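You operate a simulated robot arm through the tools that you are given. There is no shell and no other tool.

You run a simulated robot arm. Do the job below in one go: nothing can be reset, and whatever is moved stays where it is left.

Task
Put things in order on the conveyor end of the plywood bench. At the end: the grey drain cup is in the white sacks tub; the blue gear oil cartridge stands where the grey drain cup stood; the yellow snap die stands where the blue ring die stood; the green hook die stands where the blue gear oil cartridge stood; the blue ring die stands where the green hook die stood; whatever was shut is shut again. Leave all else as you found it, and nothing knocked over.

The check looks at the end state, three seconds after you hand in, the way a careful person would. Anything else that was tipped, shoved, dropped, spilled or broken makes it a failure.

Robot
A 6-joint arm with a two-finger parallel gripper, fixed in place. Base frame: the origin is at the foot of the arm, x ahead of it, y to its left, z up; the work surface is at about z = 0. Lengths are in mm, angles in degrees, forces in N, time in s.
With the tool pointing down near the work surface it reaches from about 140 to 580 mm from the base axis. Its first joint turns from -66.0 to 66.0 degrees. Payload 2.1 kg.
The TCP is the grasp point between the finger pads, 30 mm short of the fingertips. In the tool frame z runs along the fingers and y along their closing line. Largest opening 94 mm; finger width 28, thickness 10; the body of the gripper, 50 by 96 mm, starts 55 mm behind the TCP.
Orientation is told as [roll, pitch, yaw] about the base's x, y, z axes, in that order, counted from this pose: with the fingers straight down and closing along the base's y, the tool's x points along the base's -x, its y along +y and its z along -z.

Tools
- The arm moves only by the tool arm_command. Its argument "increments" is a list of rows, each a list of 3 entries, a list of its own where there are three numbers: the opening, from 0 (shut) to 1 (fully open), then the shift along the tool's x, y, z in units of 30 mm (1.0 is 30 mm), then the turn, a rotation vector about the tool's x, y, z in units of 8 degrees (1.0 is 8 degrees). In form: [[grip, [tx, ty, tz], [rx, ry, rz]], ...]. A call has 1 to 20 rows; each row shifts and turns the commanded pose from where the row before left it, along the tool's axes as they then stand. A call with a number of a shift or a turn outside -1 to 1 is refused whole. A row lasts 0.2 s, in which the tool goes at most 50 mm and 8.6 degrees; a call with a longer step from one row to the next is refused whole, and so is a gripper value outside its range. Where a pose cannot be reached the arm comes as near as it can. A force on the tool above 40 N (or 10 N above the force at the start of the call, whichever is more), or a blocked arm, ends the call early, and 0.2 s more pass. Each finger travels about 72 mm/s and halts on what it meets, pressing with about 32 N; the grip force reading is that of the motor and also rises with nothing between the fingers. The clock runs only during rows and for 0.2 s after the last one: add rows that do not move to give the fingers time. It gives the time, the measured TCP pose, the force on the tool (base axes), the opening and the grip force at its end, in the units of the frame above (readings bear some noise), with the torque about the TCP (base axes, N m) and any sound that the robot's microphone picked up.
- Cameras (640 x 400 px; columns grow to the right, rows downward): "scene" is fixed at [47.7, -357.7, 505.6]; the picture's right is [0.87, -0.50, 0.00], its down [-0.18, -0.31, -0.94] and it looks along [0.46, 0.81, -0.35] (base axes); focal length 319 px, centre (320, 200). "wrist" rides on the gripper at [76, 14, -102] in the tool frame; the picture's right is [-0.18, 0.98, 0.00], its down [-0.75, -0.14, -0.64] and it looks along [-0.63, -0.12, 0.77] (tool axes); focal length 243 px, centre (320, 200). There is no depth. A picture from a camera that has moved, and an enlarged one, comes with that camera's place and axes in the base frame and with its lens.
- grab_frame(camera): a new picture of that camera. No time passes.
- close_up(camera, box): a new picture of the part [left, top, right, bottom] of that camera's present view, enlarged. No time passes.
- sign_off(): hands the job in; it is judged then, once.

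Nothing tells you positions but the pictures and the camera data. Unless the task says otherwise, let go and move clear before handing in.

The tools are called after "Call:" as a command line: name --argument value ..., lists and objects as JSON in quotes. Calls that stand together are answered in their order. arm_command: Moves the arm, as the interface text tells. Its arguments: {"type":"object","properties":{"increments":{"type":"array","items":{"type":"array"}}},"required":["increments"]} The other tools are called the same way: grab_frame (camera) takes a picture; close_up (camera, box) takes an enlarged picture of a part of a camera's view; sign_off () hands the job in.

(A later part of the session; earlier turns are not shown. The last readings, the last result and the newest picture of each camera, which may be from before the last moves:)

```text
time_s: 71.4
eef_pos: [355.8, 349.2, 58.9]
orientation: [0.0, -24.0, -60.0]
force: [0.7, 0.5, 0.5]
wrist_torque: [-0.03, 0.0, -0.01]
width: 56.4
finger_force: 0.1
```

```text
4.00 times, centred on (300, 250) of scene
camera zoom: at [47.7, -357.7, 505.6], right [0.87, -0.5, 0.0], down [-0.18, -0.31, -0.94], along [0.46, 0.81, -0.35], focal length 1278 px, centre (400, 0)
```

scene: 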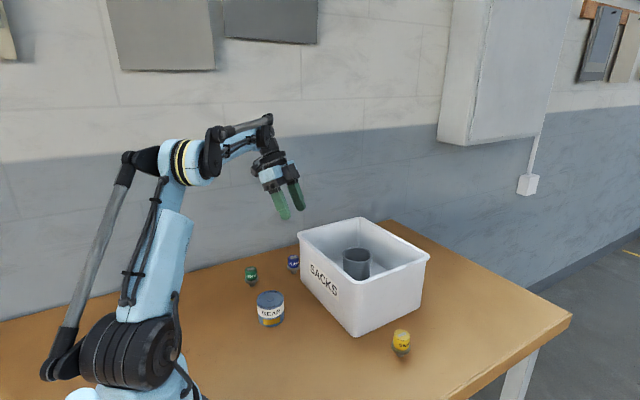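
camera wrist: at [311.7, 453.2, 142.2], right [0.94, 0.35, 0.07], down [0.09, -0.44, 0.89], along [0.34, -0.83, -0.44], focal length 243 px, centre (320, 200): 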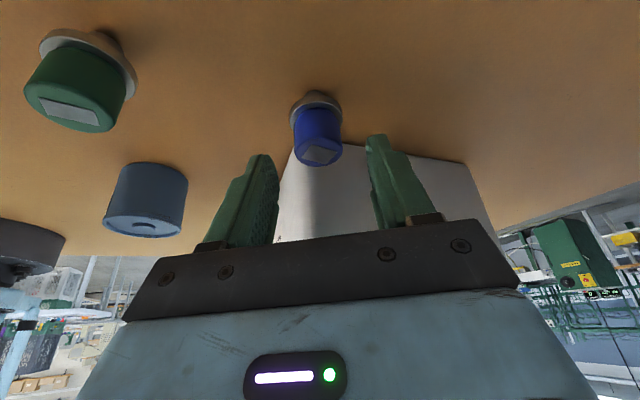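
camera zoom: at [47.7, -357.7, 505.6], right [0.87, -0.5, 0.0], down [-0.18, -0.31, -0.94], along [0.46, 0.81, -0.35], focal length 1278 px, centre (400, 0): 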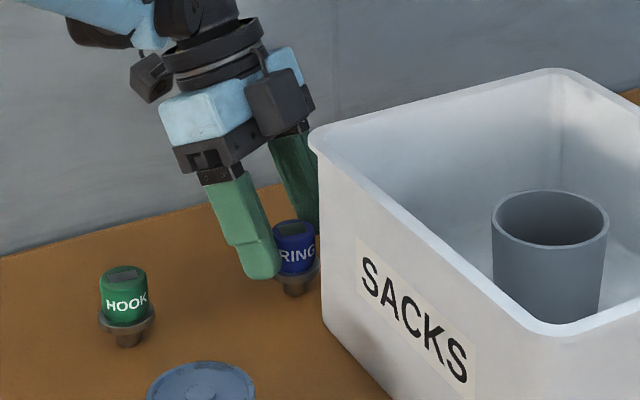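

The fingers straddle the knob within a millimetre and the block is clear of the rim. I trim the last offset and close gently.

Call:
arm_command --increments '[[0.55, [0, -0.023, 0], [0, 0, 0]], [0.45, [0, 0, 0], [0, 0, 0]], [0.36, [0, 0, 0], [0, 0, 0]], [0.25, [0, 0, 0], [0, 0, 0]], [0.0, [0, 0, 0], [0, 0, 0]], [0.0, [0, 0, 0], [0, 0, 0]]]'

Call:
close_up --camera "wrist" --box '[240, 90, 400, 210]'

Call:
close_up --camera "scene" --box '[250, 200, 350, 300]'

```text
time_s: 72.8
eef_pos: [355.1, 348.2, 56.8]
orientation: [-0.1, -24.0, -60.1]
force: [-0.9, -0.5, 1.0]
wrist_torque: [-0.01, 0.02, -0.02]
width: 28.2
finger_force: 31.4
```

```text
3.33 times, centred on (320, 150) of wrist
camera zoom: at [311.4, 451.9, 120.5], right [0.94, 0.35, 0.07], down [0.09, -0.44, 0.89], along [0.34, -0.83, -0.44], focal length 809 px, centre (320, 367)
```

zoom: 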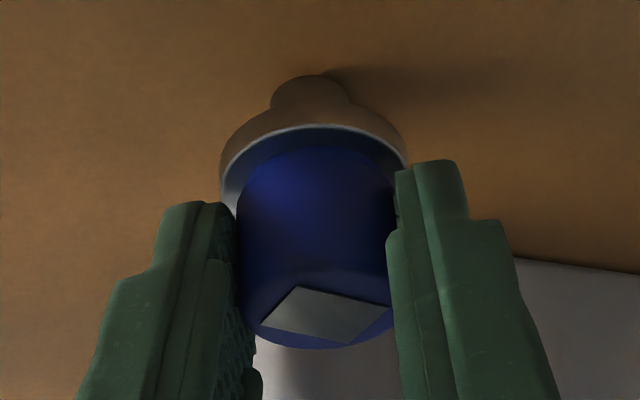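

```text
4.00 times, centred on (300, 250) of scene
camera zoom: at [47.7, -357.7, 505.6], right [0.87, -0.5, 0.0], down [-0.18, -0.31, -0.94], along [0.46, 0.81, -0.35], focal length 1278 px, centre (400, 0)
```

zoom: 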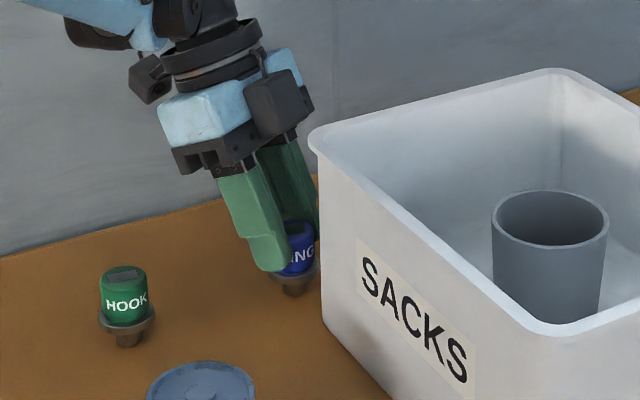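

The ring die is held at 28.2 mm. I lift it straight up past the tub rim.

Call:
arm_command --increments '[[0, [-0.1, 0, -0.225], [0, 0, 0]], [0, [-0.2, 0, -0.45], [0, 0, 0]], [0, [-0.305, 0, -0.685], [0, 0, 0]], [0, [-0.305, 0, -0.685], [0, 0, 0]], [0, [-0.305, 0, -0.685], [0, 0, 0]], [0, [-0.305, 0, -0.685], [0, 0, 0]], [0, [-0.305, 0, -0.685], [0, 0, 0]], [0, [-0.305, 0, -0.685], [0, 0, 0]], [0, [-0.305, 0, -0.685], [0, 0, 0]], [0, [0, 0, 0], [0, 0, 0]]]'

Call:
close_up --camera "wrist" --box '[240, 90, 400, 210]'

Call:
close_up --camera "scene" --box '[210, 110, 370, 310]'

```text
time_s: 75.0
eef_pos: [355.1, 349.7, 239.3]
orientation: [0.0, -24.0, -60.0]
force: [0.8, -0.5, -1.0]
wrist_torque: [-0.03, -0.01, 0.02]
width: 28.4
finger_force: 32.0
```

```text
3.33 times, centred on (320, 150) of wrist
camera zoom: at [311.7, 452.3, 301.3], right [0.94, 0.35, 0.07], down [0.09, -0.44, 0.89], along [0.34, -0.83, -0.44], focal length 809 px, centre (320, 367)
```

zoom: 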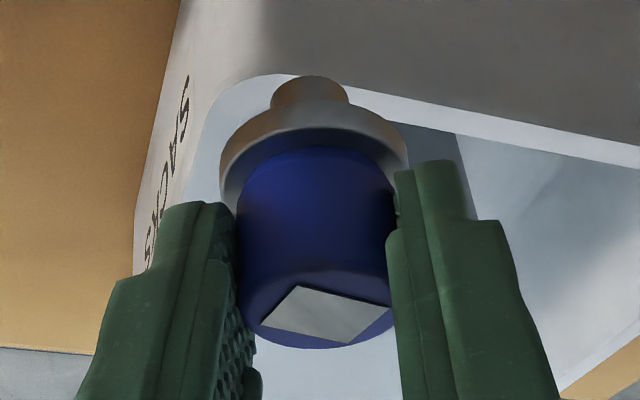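

```text
2.00 times, centred on (290, 210) of scene
camera zoom: at [47.7, -357.7, 505.6], right [0.87, -0.5, 0.0], down [-0.18, -0.31, -0.94], along [0.46, 0.81, -0.35], focal length 639 px, centre (380, 180)
```

zoom: 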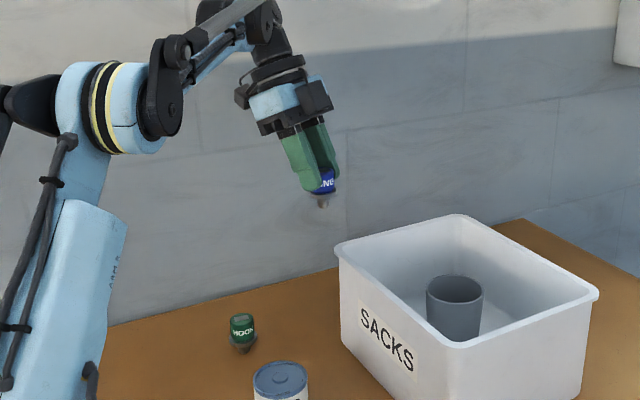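

The die is held upright. I turn the tool 120° about the vertical while high, keeping the lean.

Call:
arm_command --increments '[[0, [0, 0, 0], [-0.4067, 0, -0.9135]], [0, [0, 0, 0], [-0.4067, 0, -0.9135]], [0, [0, 0, 0], [-0.4067, 0, -0.9135]], [0, [0, 0, 0], [-0.4067, 0, -0.9135]], [0, [0, 0, 0], [-0.4067, 0, -0.9135]], [0, [0, 0, 0], [-0.4067, 0, -0.9135]], [0, [0, 0, 0], [-0.4067, 0, -0.9135]], [0, [0, 0, 0], [-0.4067, 0, -0.9135]], [0, [0, 0, 0], [-0.4067, 0, -0.9135]], [0, [0, 0, 0], [-0.4067, 0, -0.9135]], [0, [0, 0, 0], [-0.4067, 0, -0.9135]], [0, [0, 0, 0], [-0.4067, 0, -0.9135]], [0, [0, 0, 0], [-0.4067, 0, -0.9135]], [0, [0, 0, 0], [-0.4067, 0, -0.9135]], [0, [0, 0, 0], [-0.4067, 0, -0.9135]], [0, [0, 0, 0], [0, 0, 0]], [0, [0, 0, 0], [0, 0, 0]]]'

Call:
grab_frame --camera "wrist"

Call:
grab_frame --camera "scene"

```text
time_s: 78.6
eef_pos: [354.5, 346.8, 236.6]
orientation: [-0.1, -23.9, 60.1]
force: [1.3, 0.7, -0.5]
wrist_torque: [-0.04, -0.01, 0.03]
width: 28.7
finger_force: 32.0
```

```text
taken
camera wrist: at [287.0, 257.9, 301.1], right [-0.77, 0.64, 0.07], down [0.34, 0.3, 0.89], along [0.55, 0.71, -0.45], focal length 243 px, centre (320, 200)
```

wrist: 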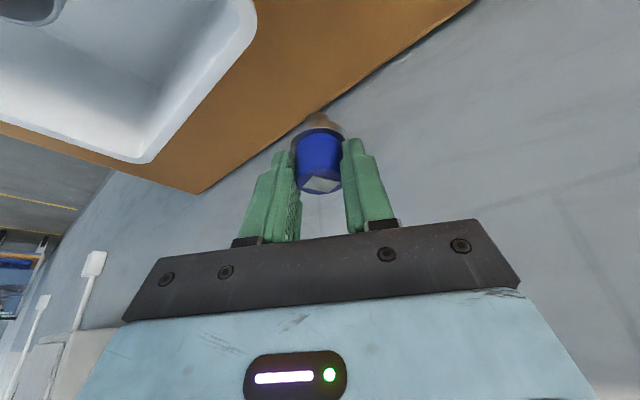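

```text
taken
```

scene: 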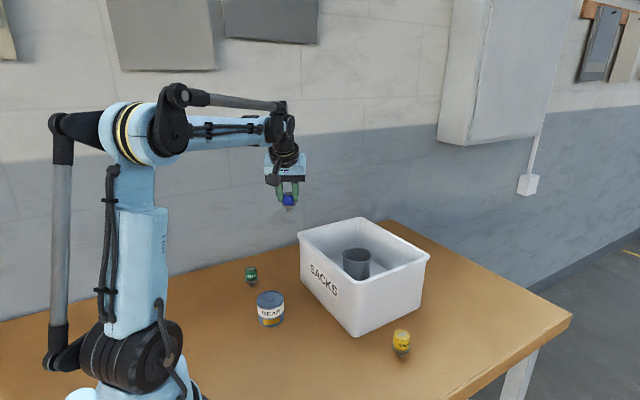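

The turn kept the TCP in place. I carry the ring die over the tub at this height to above the green die's old spot.

Call:
arm_command --increments '[[0, [0.25, -0.378, -0.11], [0, 0, 0]], [0, [0.496, -0.755, -0.221], [0, 0, 0]], [0, [0.496, -0.755, -0.221], [0, 0, 0]], [0, [0.496, -0.755, -0.221], [0, 0, 0]], [0, [0.496, -0.755, -0.221], [0, 0, 0]], [0, [0.496, -0.755, -0.221], [0, 0, 0]], [0, [0.496, -0.755, -0.221], [0, 0, 0]], [0, [0.496, -0.755, -0.221], [0, 0, 0]], [0, [0.496, -0.755, -0.221], [0, 0, 0]], [0, [0.496, -0.755, -0.221], [0, 0, 0]], [0, [0.496, -0.755, -0.221], [0, 0, 0]], [0, [0.496, -0.755, -0.221], [0, 0, 0]], [0, [0.496, -0.755, -0.221], [0, 0, 0]], [0, [0.496, -0.755, -0.221], [0, 0, 0]], [0, [0.248, -0.377, -0.107], [0, 0, 0]], [0, [0, 0, 0], [0, 0, 0]], [0, [0, 0, 0], [0, 0, 0]]]'

Call:
grab_frame --camera "wrist"

Call:
grab_frame --camera "scene"

```text
time_s: 82.2
eef_pos: [515.0, -10.2, 240.7]
orientation: [0.0, -24.0, 60.0]
force: [-0.2, -0.3, -0.8]
wrist_torque: [0.02, 0.0, 0.0]
width: 28.4
finger_force: 32.2
```

```text
taken
camera wrist: at [447.4, -98.8, 303.5], right [-0.77, 0.64, 0.07], down [0.34, 0.3, 0.89], along [0.55, 0.71, -0.45], focal length 243 px, centre (320, 200)
```

wrist: 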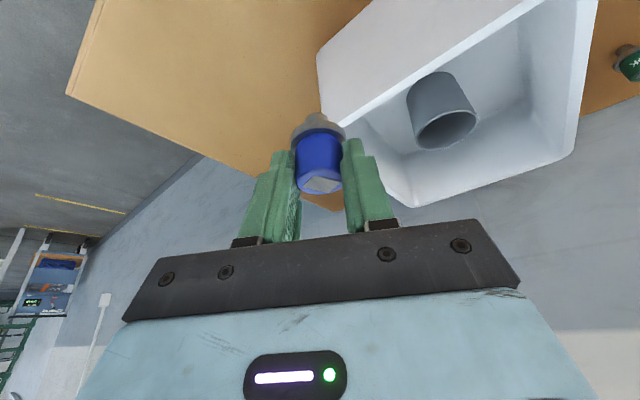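

```text
taken
```

scene: 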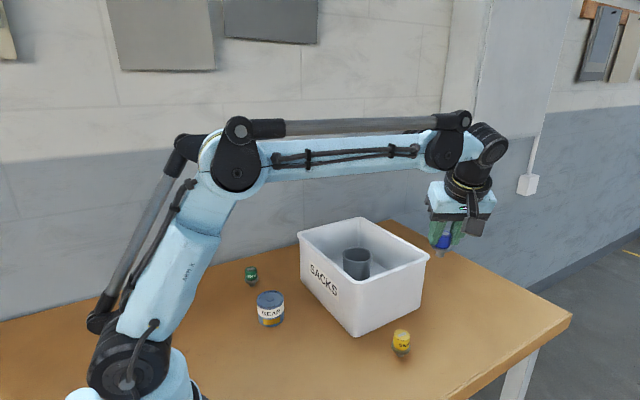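

The position above the green spot is right on. I lower in stages.

Call:
arm_command --increments '[[0, [0.15, 0, 0.33], [0, 0, 0]], [0, [0.29, 0, 0.653], [0, 0, 0]], [0, [0.29, 0, 0.653], [0, 0, 0]], [0, [0.29, 0, 0.653], [0, 0, 0]], [0, [0.29, 0, 0.653], [0, 0, 0]], [0, [0.29, 0, 0.653], [0, 0, 0]], [0, [0.29, 0, 0.653], [0, 0, 0]], [0, [0.14, 0, 0.32], [0, 0, 0]], [0, [0, 0, 0], [0, 0, 0]], [0, [0, 0, 0], [0, 0, 0]]]'

Call:
grab_frame --camera "wrist"

Call:
close_up --camera "scene" --box '[370, 200, 530, 360]'

```text
time_s: 84.4
eef_pos: [515.6, -6.8, 89.4]
orientation: [0.0, -24.0, 60.0]
force: [-0.4, 0.3, -0.8]
wrist_torque: [-0.01, 0.0, -0.02]
width: 28.5
finger_force: 32.2
```

```text
taken
camera wrist: at [447.3, -95.5, 152.3], right [-0.77, 0.64, 0.07], down [0.34, 0.3, 0.89], along [0.55, 0.71, -0.45], focal length 243 px, centre (320, 200)
```

wrist: 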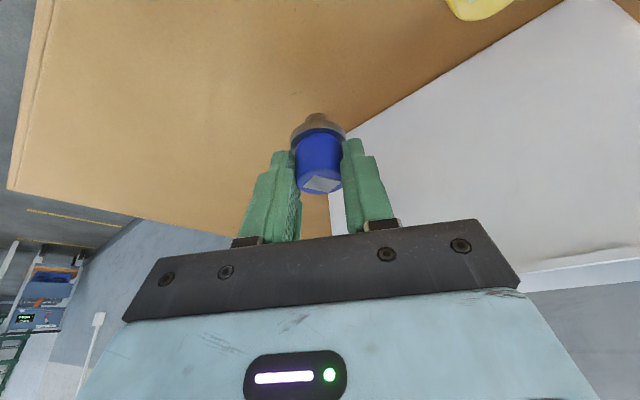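

```text
2.50 times, centred on (450, 280) of scene
camera zoom: at [47.7, -357.7, 505.6], right [0.87, -0.5, 0.0], down [-0.18, -0.31, -0.94], along [0.46, 0.81, -0.35], focal length 798 px, centre (-5, 0)
```

zoom: 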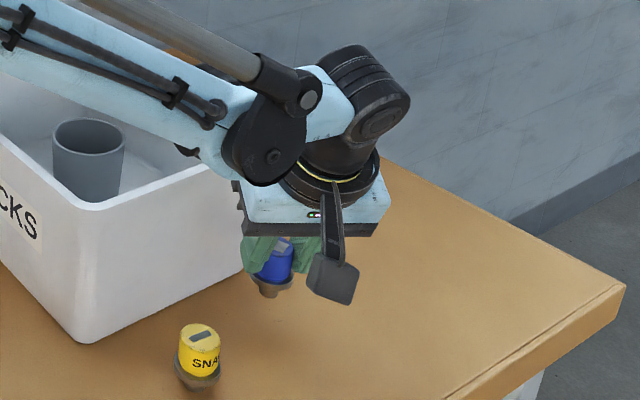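

The tool drifted +2.7 mm in y while lowering; I correct and lower another 20 mm.

Call:
arm_command --increments '[[0, [0.071, -0.045, -0.032], [0, 0, 0]], [0, [0.136, 0, 0.305], [0, 0, 0]], [0, [0.135, 0, 0.304], [0, 0, 0]], [0, [0, 0, 0], [0, 0, 0]], [0, [0, 0, 0], [0, 0, 0]]]'

Call:
close_up --camera "wrist" --box '[240, 90, 400, 210]'

```text
time_s: 85.6
eef_pos: [515.2, -11.9, 68.5]
orientation: [0.0, -23.8, 60.0]
force: [0.0, -0.2, -1.0]
wrist_torque: [0.0, -0.01, -0.02]
width: 28.6
finger_force: 31.7
```

```text
3.33 times, centred on (320, 150) of wrist
camera zoom: at [447.6, -99.9, 131.3], right [-0.77, 0.64, 0.07], down [0.34, 0.3, 0.89], along [0.55, 0.71, -0.45], focal length 809 px, centre (320, 367)
```

zoom: 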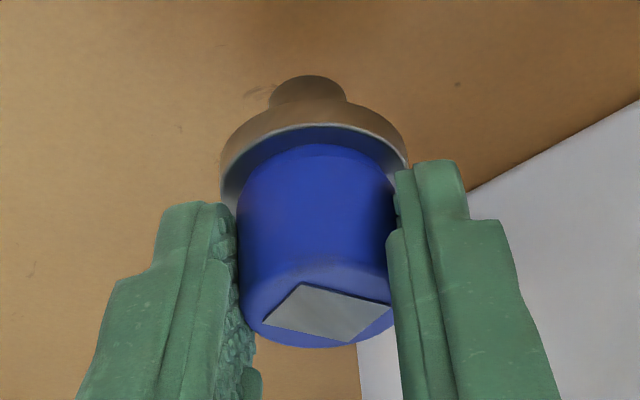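

Nearly there; a small +1.5 mm y correction, then about 10 mm down.

Call:
arm_command --increments '[[0, [-0.036, 0.022, 0.016], [0, 0, 0]], [0, [0.068, 0, 0.152], [0, 0, 0]], [0, [0.064, 0, 0.143], [0, 0, 0]], [0, [0, 0, 0], [0, 0, 0]], [0, [0, 0, 0], [0, 0, 0]]]'

Call:
close_up --camera "wrist" --box '[240, 90, 400, 210]'

Call:
close_up --camera "scene" --box '[370, 270, 470, 360]'

```text
time_s: 86.8
eef_pos: [512.9, -8.6, 57.1]
orientation: [-0.1, -23.9, 60.1]
force: [0.1, 0.5, -0.2]
wrist_torque: [-0.01, -0.02, 0.0]
width: 28.5
finger_force: 31.5
```

```text
3.33 times, centred on (320, 150) of wrist
camera zoom: at [446.3, -98.3, 121.2], right [-0.77, 0.64, 0.07], down [0.34, 0.3, 0.89], along [0.55, 0.71, -0.45], focal length 809 px, centre (320, 367)
```

zoom: 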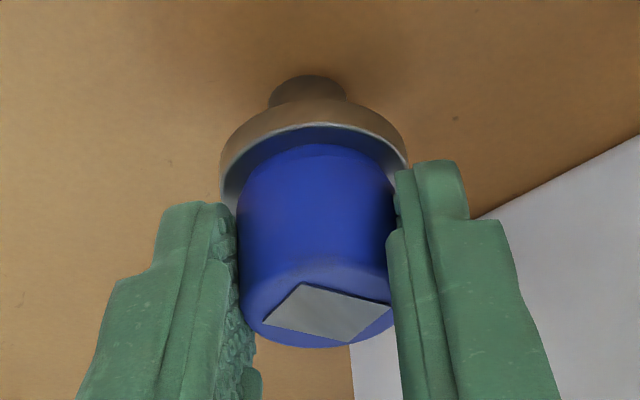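

```text
4.44 times, centred on (420, 315) of scene
camera zoom: at [47.7, -357.7, 505.6], right [0.87, -0.5, 0.0], down [-0.18, -0.31, -0.94], along [0.46, 0.81, -0.35], focal length 1420 px, centre (-124, -311)
```

zoom: 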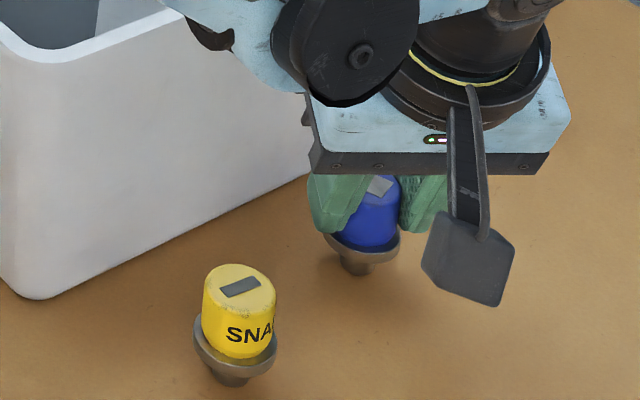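

The foot lines up exactly with where the green die stood in the scene view. I settle the last 0.7 mm carefully.

Call:
arm_command --increments '[[0, [0.0068, 0, 0.0152], [0, 0, 0]], [0, [0, 0, 0], [0, 0, 0]], [0, [0, 0, 0], [0, 0, 0]]]'

```text
time_s: 87.6
eef_pos: [515.8, -9.9, 58.9]
orientation: [0.1, -23.9, 59.9]
force: [-0.5, -0.6, -0.9]
wrist_torque: [-0.02, -0.03, 0.01]
width: 28.3
finger_force: 31.7
```

Call:
arm_command --increments '[[0, [0.0054, 0, 0.0122], [0, 0, 0]], [0, [0, 0, 0], [0, 0, 0]], [0, [0, 0, 0], [0, 0, 0]]]'

Call:
close_up --camera "wrist" --box '[240, 90, 400, 210]'

```text
time_s: 88.4
eef_pos: [514.9, -8.7, 58.3]
orientation: [-0.1, -23.9, 59.9]
force: [-2.7, -1.9, 6.7]
wrist_torque: [-0.09, 0.07, -0.02]
width: 28.3
finger_force: 32.0
```

```text
3.33 times, centred on (320, 150) of wrist
camera zoom: at [446.9, -98.4, 121.0], right [-0.77, 0.64, 0.07], down [0.34, 0.3, 0.89], along [0.55, 0.71, -0.45], focal length 809 px, centre (320, 367)
```

zoom: 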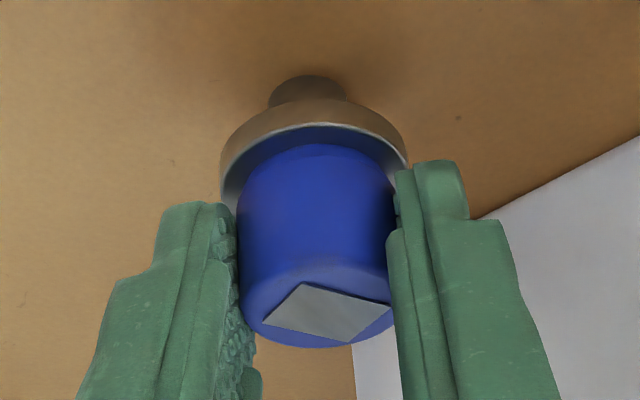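

The foot is on the table with a light 7 N. I open slowly and rise vertically.

Call:
arm_command --increments '[[0.36, [0, 0, 0], [0, 0, 0]], [0.45, [0, 0, 0], [0, 0, 0]], [0.6, [0, 0, 0], [0, 0, 0]], [0.6, [0, 0, 0], [0, 0, 0]], [0.6, [-0.1, 0, -0.225], [0, 0, 0]], [0.6, [-0.2, 0, -0.45], [0, 0, 0]], [0.6, [-0.305, 0, -0.685], [0, 0, 0]], [0.6, [-0.305, 0, -0.685], [0, 0, 0]], [0.6, [-0.305, 0, -0.685], [0, 0, 0]], [0.6, [-0.305, 0, -0.685], [0, 0, 0]], [0.6, [0, 0, 0], [0, 0, 0]]]'

Call:
grab_frame --camera "wrist"

Call:
close_up --camera "scene" --box '[370, 260, 470, 360]'

Call:
grab_frame --camera "scene"

```text
time_s: 90.8
eef_pos: [514.1, -10.6, 168.5]
orientation: [0.0, -24.0, 60.0]
force: [1.4, -0.8, 0.0]
wrist_torque: [0.02, -0.03, 0.01]
width: 56.3
finger_force: 0.0
```

```text
taken
camera wrist: at [445.7, -99.6, 232.1], right [-0.77, 0.64, 0.07], down [0.34, 0.3, 0.89], along [0.55, 0.71, -0.45], focal length 243 px, centre (320, 200)
```

wrist: 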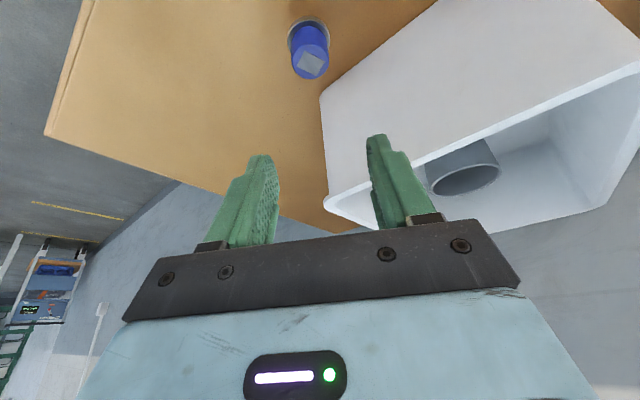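

```text
4.00 times, centred on (420, 310) of scene
camera zoom: at [47.7, -357.7, 505.6], right [0.87, -0.5, 0.0], down [-0.18, -0.31, -0.94], along [0.46, 0.81, -0.35], focal length 1278 px, centre (-80, -240)
```

zoom: 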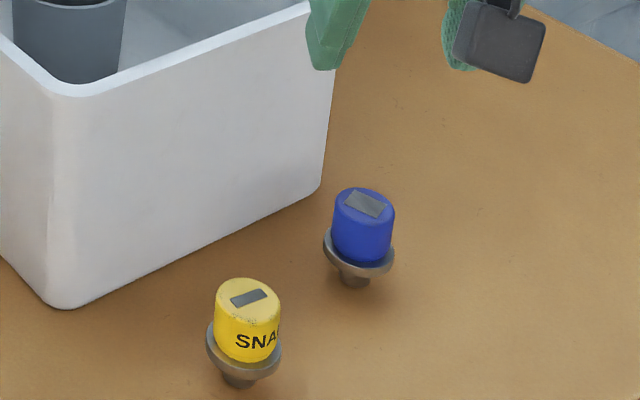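

```text
taken
```

scene: 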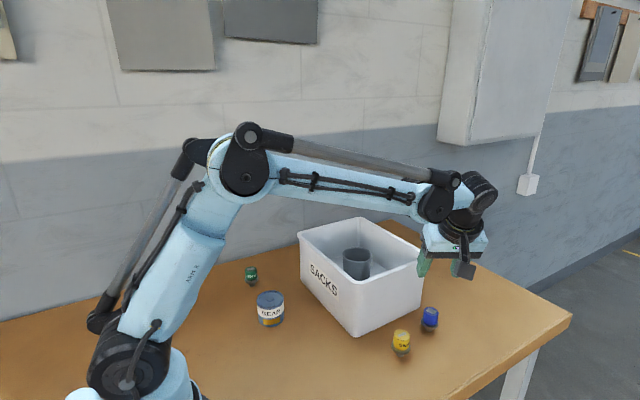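

The ring die stands upright exactly where the green one was. Next is the yellow die near (420, −21); I rise a bit, turn to yaw 0 keeping the 24° lean (away from the tub), and move above it.

Call:
arm_command --increments '[[0.6, [-0.305, 0, -0.685], [0, 0, 0]], [0.6, [0, 0, 0], [0.4067, 0, 0.9135]], [0.6, [0, 0, 0], [0.4067, 0, 0.9135]], [0.6, [0, 0, 0], [0.4067, 0, 0.9135]], [0.6, [0, 0, 0], [0.4067, 0, 0.9135]], [0.6, [0, 0, 0], [0.4067, 0, 0.9135]], [0.6, [0, 0, 0], [0.4067, 0, 0.9135]], [0.6, [0, 0, 0], [0.4067, 0, 0.9135]], [0.6, [0, 0, 0], [0.2034, 0, 0.4568]], [0.6, [0.625, -0.07, -0.278], [0, 0, 0]], [0.6, [0.625, -0.07, -0.278], [0, 0, 0]], [0.6, [0.625, -0.07, -0.278], [0, 0, 0]], [0.6, [0.625, -0.07, -0.278], [0, 0, 0]], [0.6, [0.625, -0.07, -0.278], [0, 0, 0]], [0.6, [0, 0, 0], [0, 0, 0]], [0.6, [0, 0, 0], [0, 0, 0]]]'

Call:
grab_frame --camera "wrist"

Call:
grab_frame --camera "scene"

```text
time_s: 94.2
eef_pos: [410.8, -19.8, 194.7]
orientation: [-0.1, -24.0, -0.1]
force: [-0.8, 0.0, -0.4]
wrist_torque: [-0.03, -0.01, -0.01]
width: 56.4
finger_force: 0.0
```

```text
taken
camera wrist: at [300.1, -5.0, 256.4], right [0.17, 0.98, 0.07], down [0.43, -0.14, 0.89], along [0.89, -0.12, -0.44], focal length 243 px, centre (320, 200)
```

wrist: 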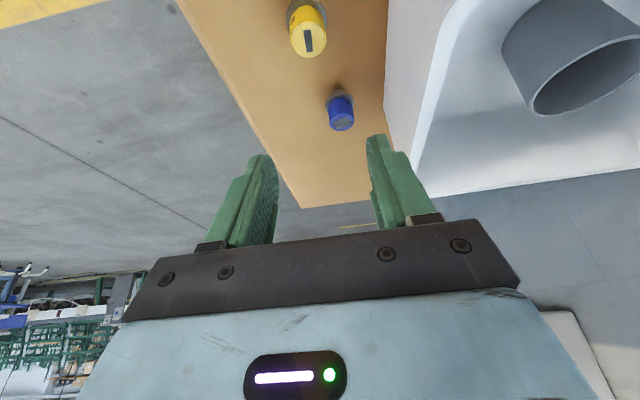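

```text
taken
```

scene: 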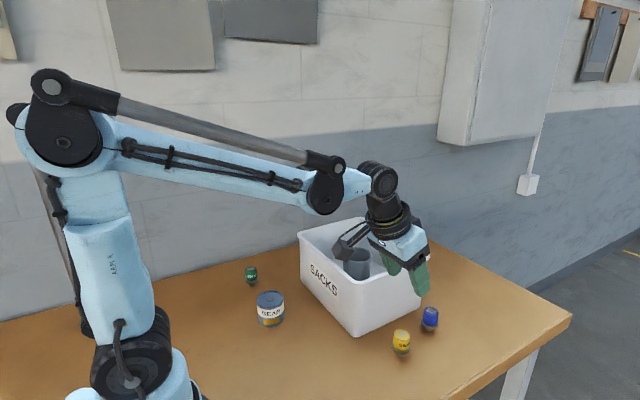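

The tool is above the yellow die; its image matches my predicted position closely. I take a close look for the lateral offset.

Call:
close_up --camera "wrist" --box '[260, 0, 360, 70]'

Call:
close_up --camera "scene" --box '[370, 290, 460, 370]'

```text
5.71 times, centred on (310, 35) of wrist
camera zoom: at [300.1, -5.0, 256.4], right [0.17, 0.98, 0.07], down [0.43, -0.14, 0.89], along [0.89, -0.12, -0.44], focal length 1386 px, centre (377, 1143)
```

zoom: 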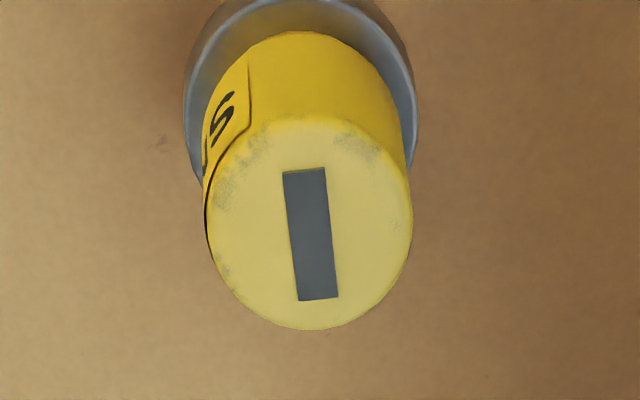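

```text
5.00 times, centred on (415, 330) of scene
camera zoom: at [47.7, -357.7, 505.6], right [0.87, -0.5, 0.0], down [-0.18, -0.31, -0.94], along [0.46, 0.81, -0.35], focal length 1597 px, centre (-155, -450)
```

zoom: 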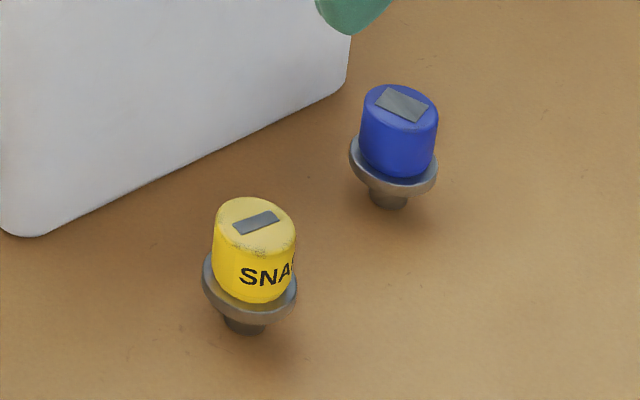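

The yellow die is at about (419, −19.5). I descend partway with a small correction.

Call:
arm_command --increments '[[0.6, [0.045, -0.017, -0.02], [0, 0, 0]], [0.6, [0.14, 0, 0.32], [0, 0, 0]], [0.6, [0.285, 0, 0.64], [0, 0, 0]], [0.6, [0.285, 0, 0.64], [0, 0, 0]], [0.6, [0.285, 0, 0.64], [0, 0, 0]], [0.6, [0.14, 0, 0.32], [0, 0, 0]], [0.6, [0, 0, 0], [0, 0, 0]], [0.6, [0, 0, 0], [0, 0, 0]]]'

Call:
close_up --camera "wrist" --box '[240, 60, 400, 180]'

Call:
close_up --camera "scene" --box '[340, 220, 480, 370]'

```text
time_s: 96.0
eef_pos: [408.5, -20.5, 108.8]
orientation: [-0.1, -24.0, 0.0]
force: [-0.6, -0.2, -0.2]
wrist_torque: [0.03, 0.01, 0.03]
width: 56.2
finger_force: 0.1
```

```text
3.33 times, centred on (320, 120) of wrist
camera zoom: at [298.5, -6.0, 172.3], right [0.17, 0.98, 0.07], down [0.43, -0.14, 0.89], along [0.89, -0.12, -0.44], focal length 809 px, centre (320, 467)
```

zoom: 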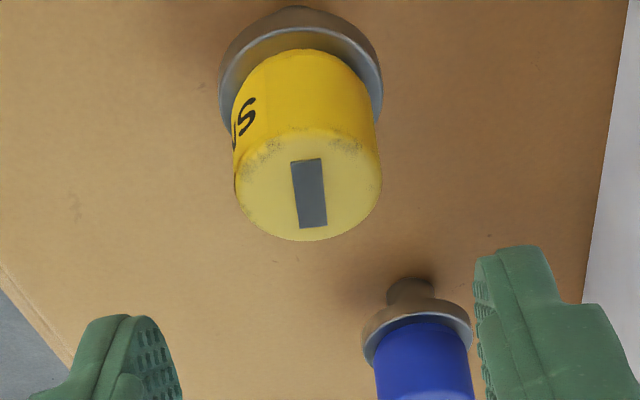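

```text
2.67 times, centred on (410, 295) of scene
camera zoom: at [47.7, -357.7, 505.6], right [0.87, -0.5, 0.0], down [-0.18, -0.31, -0.94], along [0.46, 0.81, -0.35], focal length 852 px, centre (80, -53)
```

zoom: 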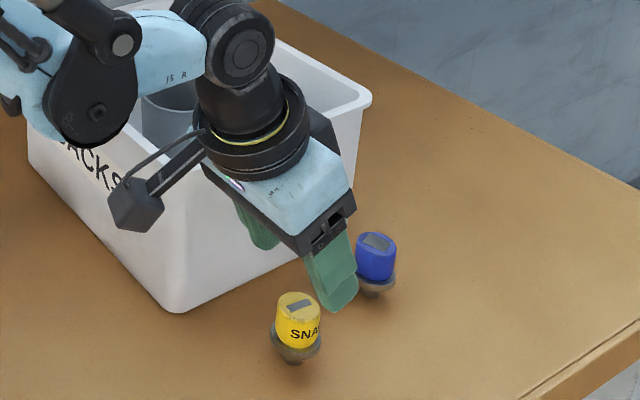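

Alignment is within half a millimetre. I continue down to grip height.

Call:
arm_command --increments '[[0.6, [0.014, 0.014, -0.006], [0, 0, 0]], [0.6, [0.136, 0, 0.305], [0, 0, 0]], [0.6, [0.136, 0, 0.305], [0, 0, 0]], [0.6, [0.136, 0, 0.305], [0, 0, 0]], [0.6, [0.136, 0, 0.305], [0, 0, 0]], [0.6, [0.136, 0, 0.305], [0, 0, 0]], [0.6, [0.027, 0, 0.06], [0, 0, 0]], [0.6, [0, 0, 0], [0, 0, 0]], [0.6, [0, 0, 0], [0, 0, 0]]]'

Call:
close_up --camera "wrist" --box '[240, 90, 400, 210]'

Call:
close_up --camera "scene" --box '[340, 220, 480, 370]'

```text
time_s: 98.0
eef_pos: [410.4, -22.7, 58.5]
orientation: [-0.1, -24.0, 0.0]
force: [-0.1, 0.3, 0.1]
wrist_torque: [0.01, 0.0, 0.02]
width: 56.6
finger_force: 0.0
```

```text
3.33 times, centred on (320, 150) of wrist
camera zoom: at [298.7, -7.6, 120.3], right [0.17, 0.98, 0.07], down [0.43, -0.14, 0.89], along [0.89, -0.12, -0.44], focal length 809 px, centre (320, 367)
```

zoom: 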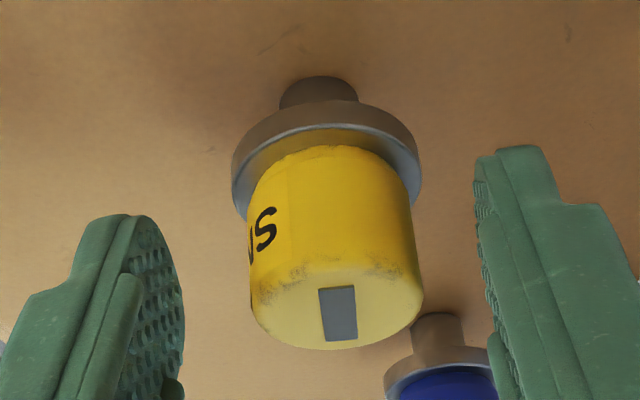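

```text
2.67 times, centred on (410, 295) of scene
camera zoom: at [47.7, -357.7, 505.6], right [0.87, -0.5, 0.0], down [-0.18, -0.31, -0.94], along [0.46, 0.81, -0.35], focal length 852 px, centre (80, -53)
```

zoom: 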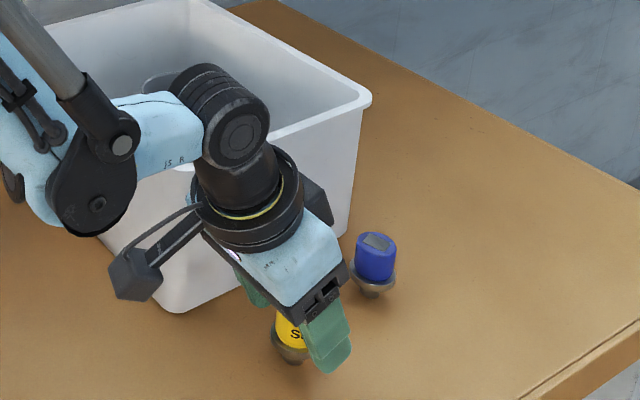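

The die sits about 2 mm to +y of the finger centre; I correct before closing.

Call:
arm_command --increments '[[0.6, [0, 0.06, 0], [0, 0, 0]], [0.6, [0, 0, 0], [0, 0, 0]], [0.6, [0, 0, 0], [0, 0, 0]]]'

Call:
close_up --camera "wrist" --box '[240, 90, 400, 210]'

```text
time_s: 98.8
eef_pos: [410.8, -19.9, 57.2]
orientation: [-0.1, -24.0, 0.0]
force: [0.8, -0.4, 0.8]
wrist_torque: [-0.01, -0.02, 0.03]
width: 56.4
finger_force: 0.0
```

```text
3.33 times, centred on (320, 150) of wrist
camera zoom: at [299.0, -5.8, 120.0], right [0.17, 0.98, 0.07], down [0.43, -0.14, 0.89], along [0.89, -0.12, -0.44], focal length 809 px, centre (320, 367)
```

zoom: 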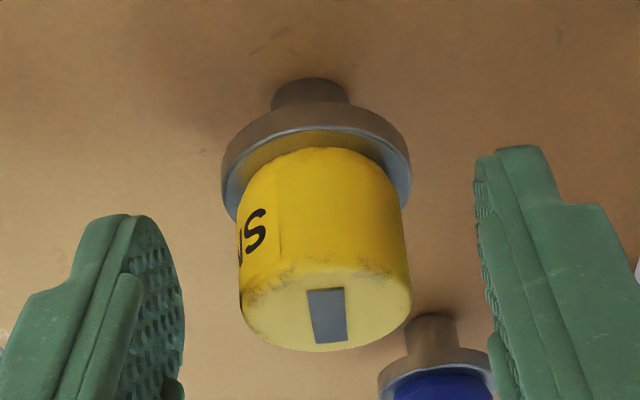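

The yellow die is centred. I close gently.

Call:
arm_command --increments '[[0.55, [0, 0, 0], [0, 0, 0]], [0.45, [0, 0, 0], [0, 0, 0]], [0.36, [0, 0, 0], [0, 0, 0]], [0.25, [0, 0, 0], [0, 0, 0]], [0.0, [0, 0, 0], [0, 0, 0]], [0.0, [0, 0, 0], [0, 0, 0]]]'

Call:
close_up --camera "wrist" --box '[240, 90, 400, 210]'

Call:
close_up --camera "scene" --box '[340, 220, 480, 370]'

```text
time_s: 100.2
eef_pos: [409.8, -20.8, 57.9]
orientation: [0.0, -24.0, 0.0]
force: [0.8, -0.3, 0.4]
wrist_torque: [0.01, -0.06, -0.01]
width: 28.5
finger_force: 32.0
```

```text
3.33 times, centred on (320, 150) of wrist
camera zoom: at [299.0, -5.8, 120.1], right [0.17, 0.98, 0.07], down [0.43, -0.14, 0.89], along [0.89, -0.12, -0.44], focal length 809 px, centre (320, 367)
```

zoom: 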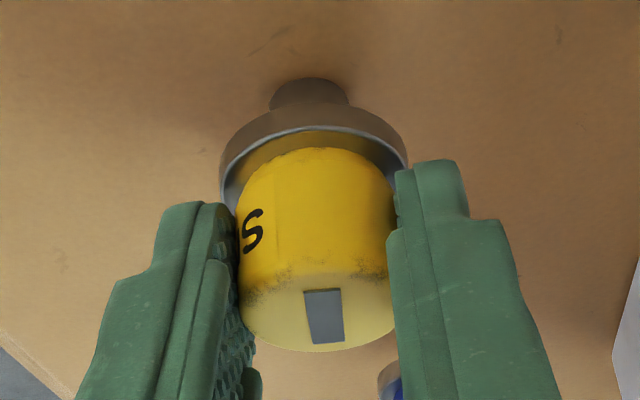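

```text
2.67 times, centred on (410, 295) of scene
camera zoom: at [47.7, -357.7, 505.6], right [0.87, -0.5, 0.0], down [-0.18, -0.31, -0.94], along [0.46, 0.81, -0.35], focal length 852 px, centre (80, -53)
```

zoom: 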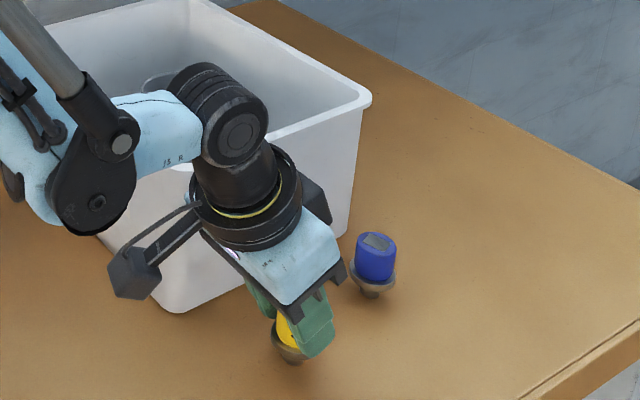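

The yellow die is held at 28.5 mm. I lift it straight up well above rim height.

Call:
arm_command --increments '[[0, [-0.1, 0, -0.225], [0, 0, 0]], [0, [-0.2, 0, -0.45], [0, 0, 0]], [0, [-0.305, 0, -0.685], [0, 0, 0]], [0, [-0.305, 0, -0.685], [0, 0, 0]], [0, [-0.305, 0, -0.685], [0, 0, 0]], [0, [-0.305, 0, -0.685], [0, 0, 0]], [0, [-0.305, 0, -0.685], [0, 0, 0]], [0, [-0.305, 0, -0.685], [0, 0, 0]], [0, [-0.305, 0, -0.685], [0, 0, 0]], [0, [0, 0, 0], [0, 0, 0]]]'

Call:
grab_frame --camera "wrist"

Call:
grab_frame --camera "scene"

```text
time_s: 102.4
eef_pos: [411.2, -18.5, 236.7]
orientation: [0.0, -24.0, 0.0]
force: [-0.6, -1.6, -1.0]
wrist_torque: [0.02, 0.03, -0.03]
width: 28.7
finger_force: 32.2
```

```text
taken
camera wrist: at [299.8, -3.3, 299.0], right [0.17, 0.98, 0.07], down [0.43, -0.14, 0.89], along [0.89, -0.12, -0.44], focal length 243 px, centre (320, 200)
```

wrist: 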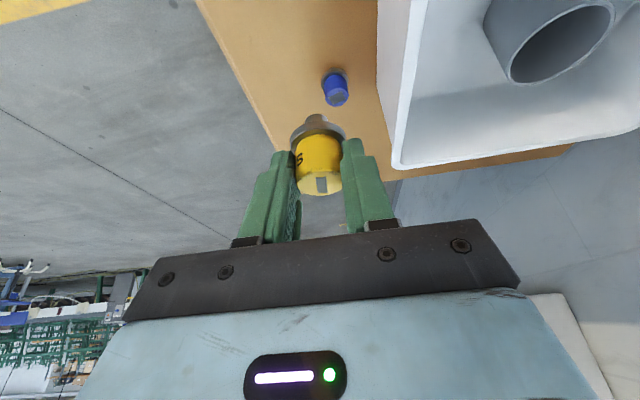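

```text
taken
```

scene: 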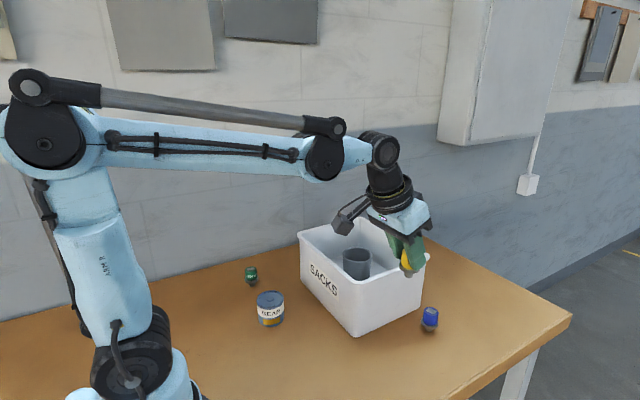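

The die is held well. I carry it over the tub to above the ring die's old spot, then turn to yaw −60°.

Call:
arm_command --increments '[[0, [0.055, 0.406, -0.025], [0, 0, 0]], [0, [0.111, 0.813, -0.0495], [0, 0, 0]], [0, [0.111, 0.813, -0.0495], [0, 0, 0]], [0, [0.111, 0.813, -0.0495], [0, 0, 0]], [0, [0.111, 0.813, -0.0495], [0, 0, 0]], [0, [0.111, 0.813, -0.0495], [0, 0, 0]], [0, [0.111, 0.813, -0.0495], [0, 0, 0]], [0, [0.111, 0.813, -0.0495], [0, 0, 0]], [0, [0.111, 0.813, -0.0495], [0, 0, 0]], [0, [0.111, 0.813, -0.0495], [0, 0, 0]], [0, [0.111, 0.813, -0.0495], [0, 0, 0]], [0, [0.111, 0.813, -0.0495], [0, 0, 0]], [0, [0.111, 0.813, -0.0495], [0, 0, 0]], [0, [0.111, 0.813, -0.0495], [0, 0, 0]], [0, [0.111, 0.813, -0.0495], [0, 0, 0]], [0, [0.057, 0.406, -0.025], [0, 0, 0]], [0, [0, 0, 0], [0, 0, 0]]]'

Call:
grab_frame --camera "scene"

Call:
grab_frame --camera "wrist"

```text
time_s: 106.0
eef_pos: [356.9, 346.9, 235.1]
orientation: [-0.2, -24.0, 0.1]
force: [-0.1, 0.8, -0.6]
wrist_torque: [-0.01, 0.0, 0.0]
width: 28.6
finger_force: 32.1
```

```text
taken
```

scene: 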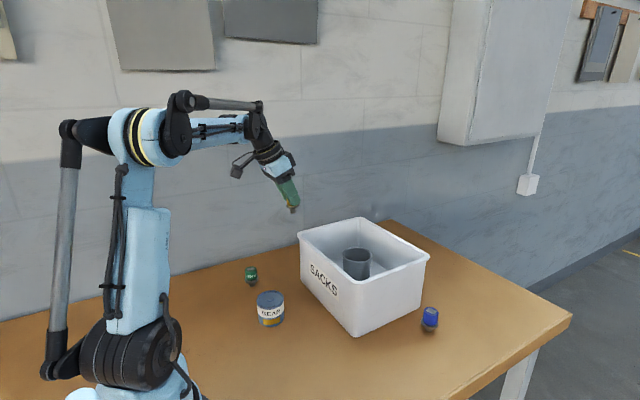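

```text
taken
camera wrist: at [245.4, 360.9, 298.9], right [0.17, 0.98, 0.07], down [0.43, -0.14, 0.89], along [0.89, -0.12, -0.44], focal length 243 px, centre (320, 200)
```

wrist: 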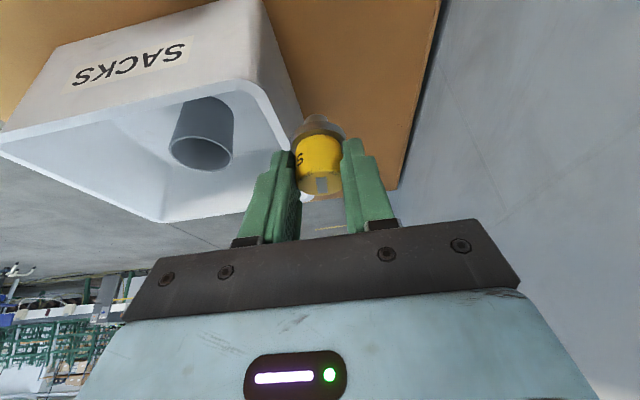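

I now turn to yaw −60° keeping the lean, and re-read the position.

Call:
arm_command --increments '[[0, [0, 0, 0], [0.4067, 0, 0.9135]], [0, [0, 0, 0], [0.4067, 0, 0.9135]], [0, [0, 0, 0], [0.4067, 0, 0.9135]], [0, [0, 0, 0], [0.4067, 0, 0.9135]], [0, [0, 0, 0], [0.4067, 0, 0.9135]], [0, [0, 0, 0], [0.4067, 0, 0.9135]], [0, [0, 0, 0], [0.4067, 0, 0.9135]], [0, [0, 0, 0], [0.2034, 0, 0.4568]], [0, [0, 0, 0], [0, 0, 0]], [0, [0, 0, 0], [0, 0, 0]]]'

Call:
grab_frame --camera "wrist"

Call:
close_up --camera "scene" --box '[210, 110, 370, 310]'

```text
time_s: 108.2
eef_pos: [356.3, 347.4, 236.3]
orientation: [-0.1, -24.1, -60.1]
force: [0.0, 0.2, -0.5]
wrist_torque: [0.0, 0.01, 0.02]
width: 28.7
finger_force: 32.1
```

```text
taken
camera wrist: at [313.7, 451.7, 298.6], right [0.94, 0.34, 0.07], down [0.09, -0.44, 0.89], along [0.34, -0.83, -0.44], focal length 243 px, centre (320, 200)
```

wrist: 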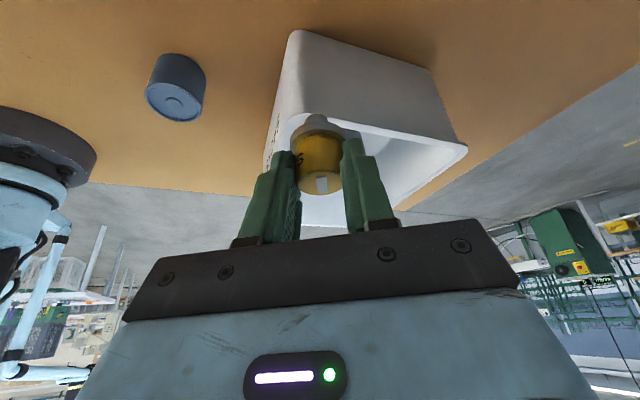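

```text
2.00 times, centred on (290, 210) of scene
camera zoom: at [47.7, -357.7, 505.6], right [0.87, -0.5, 0.0], down [-0.18, -0.31, -0.94], along [0.46, 0.81, -0.35], focal length 639 px, centre (380, 180)
```

zoom: 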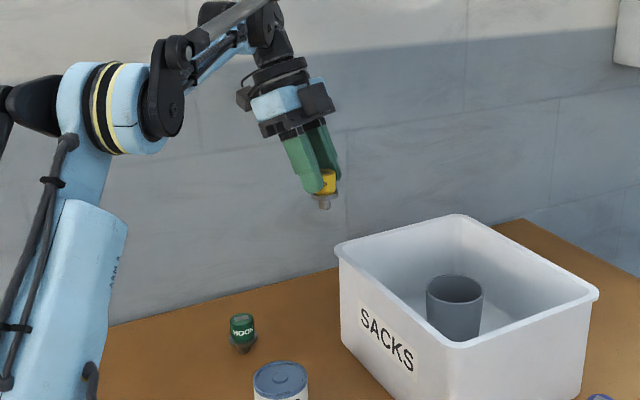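

Position is (357, 348.7) against target (356, 348.5), and the side is clear. I lower partway.

Call:
arm_command --increments '[[0, [0.01, -0.025, 0], [0, 0, 0]], [0, [0.14, 0, 0.32], [0, 0, 0]], [0, [0.285, 0, 0.64], [0, 0, 0]], [0, [0.285, 0, 0.64], [0, 0, 0]], [0, [0.285, 0, 0.64], [0, 0, 0]], [0, [0.285, 0, 0.64], [0, 0, 0]], [0, [0.285, 0, 0.64], [0, 0, 0]], [0, [0.14, 0, 0.32], [0, 0, 0]], [0, [0, 0, 0], [0, 0, 0]], [0, [0, 0, 0], [0, 0, 0]]]'

Call:
grab_frame --camera "wrist"

Call:
close_up --camera "scene" --box '[230, 170, 370, 300]'

```text
time_s: 110.4
eef_pos: [355.3, 347.0, 110.5]
orientation: [-0.1, -24.0, -60.0]
force: [-0.5, 0.2, -0.1]
wrist_torque: [0.01, -0.01, -0.01]
width: 28.6
finger_force: 32.2
```

```text
taken
camera wrist: at [312.6, 449.9, 172.9], right [0.94, 0.35, 0.07], down [0.09, -0.44, 0.89], along [0.34, -0.83, -0.44], focal length 243 px, centre (320, 200)
```

wrist: 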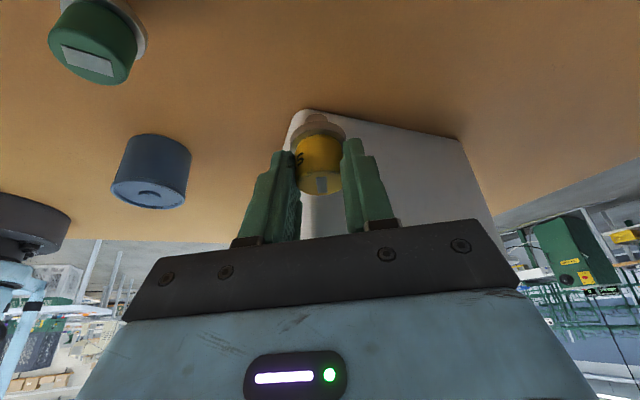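

```text
3.08 times, centred on (300, 235) of scene
camera zoom: at [47.7, -357.7, 505.6], right [0.87, -0.5, 0.0], down [-0.18, -0.31, -0.94], along [0.46, 0.81, -0.35], focal length 983 px, centre (382, 92)
```

zoom: 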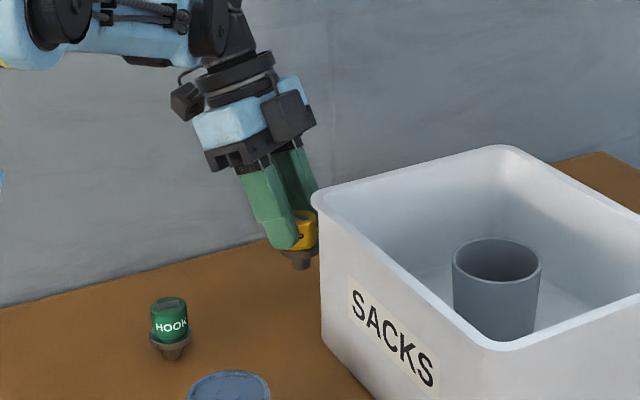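

A 1.6 mm y correction is needed; I apply it and lower 30 mm more.

Call:
arm_command --increments '[[0, [0.04, 0.025, -0.018], [0, 0, 0]], [0, [0.136, 0, 0.305], [0, 0, 0]], [0, [0.136, 0, 0.305], [0, 0, 0]], [0, [0.136, 0, 0.305], [0, 0, 0]], [0, [0, 0, 0], [0, 0, 0]], [0, [0, 0, 0], [0, 0, 0]]]'

Call:
close_up --camera "wrist" --box '[240, 90, 400, 210]'

Call:
close_up --camera "scene" --box '[250, 200, 350, 300]'

```text
time_s: 111.8
eef_pos: [355.0, 347.9, 79.6]
orientation: [0.0, -23.9, -60.0]
force: [0.8, 0.6, -0.4]
wrist_torque: [0.0, 0.02, 0.0]
width: 28.5
finger_force: 32.1
```

```text
3.33 times, centred on (320, 150) of wrist
camera zoom: at [312.7, 451.9, 142.4], right [0.94, 0.35, 0.07], down [0.09, -0.44, 0.89], along [0.34, -0.83, -0.44], focal length 809 px, centre (320, 367)
```

zoom: 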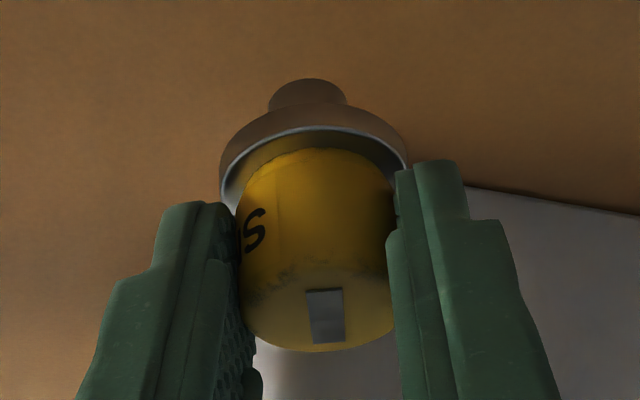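

```text
4.00 times, centred on (300, 250) of scene
camera zoom: at [47.7, -357.7, 505.6], right [0.87, -0.5, 0.0], down [-0.18, -0.31, -0.94], along [0.46, 0.81, -0.35], focal length 1278 px, centre (400, 0)
```

zoom: 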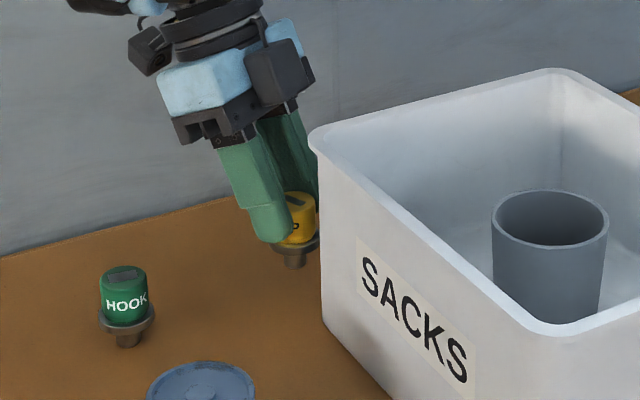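

Now at (356.0, 348.9), on target. I lower another 20 mm, leaving about 2 mm.

Call:
arm_command --increments '[[0, [0.1, 0, 0.225], [0, 0, 0]], [0, [0.1, 0, 0.225], [0, 0, 0]], [0, [0.075, 0, 0.168], [0, 0, 0]], [0, [0, 0, 0], [0, 0, 0]], [0, [0, 0, 0], [0, 0, 0]]]'

Call:
close_up --camera "wrist" --box '[240, 90, 400, 210]'

Call:
close_up --camera "scene" --box '[220, 230, 340, 340]'

```text
time_s: 113.0
eef_pos: [355.9, 348.8, 57.9]
orientation: [-0.1, -24.0, -60.0]
force: [-0.1, 0.4, -1.5]
wrist_torque: [0.02, 0.03, -0.01]
width: 28.4
finger_force: 31.8
```

```text
3.33 times, centred on (320, 150) of wrist
camera zoom: at [311.9, 451.9, 120.9], right [0.94, 0.35, 0.07], down [0.09, -0.44, 0.89], along [0.34, -0.83, -0.44], focal length 809 px, centre (320, 367)
```

zoom: 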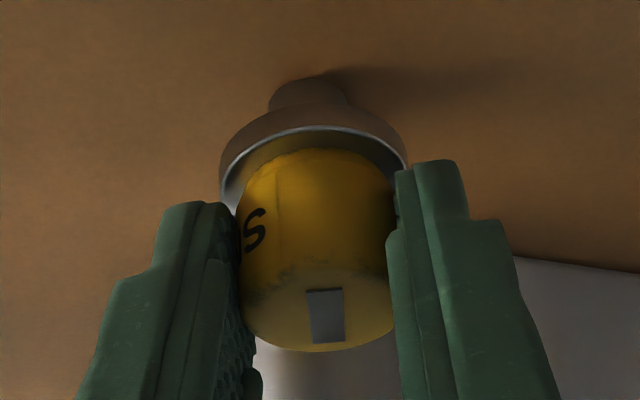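

```text
3.64 times, centred on (280, 285) of scene
camera zoom: at [47.7, -357.7, 505.6], right [0.87, -0.5, 0.0], down [-0.18, -0.31, -0.94], along [0.46, 0.81, -0.35], focal length 1161 px, centre (466, -109)
```

zoom: 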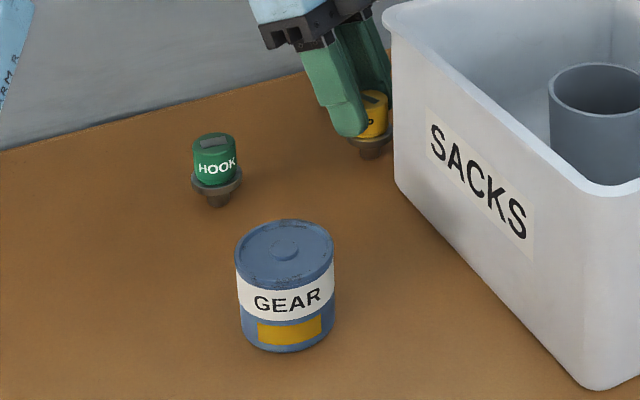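

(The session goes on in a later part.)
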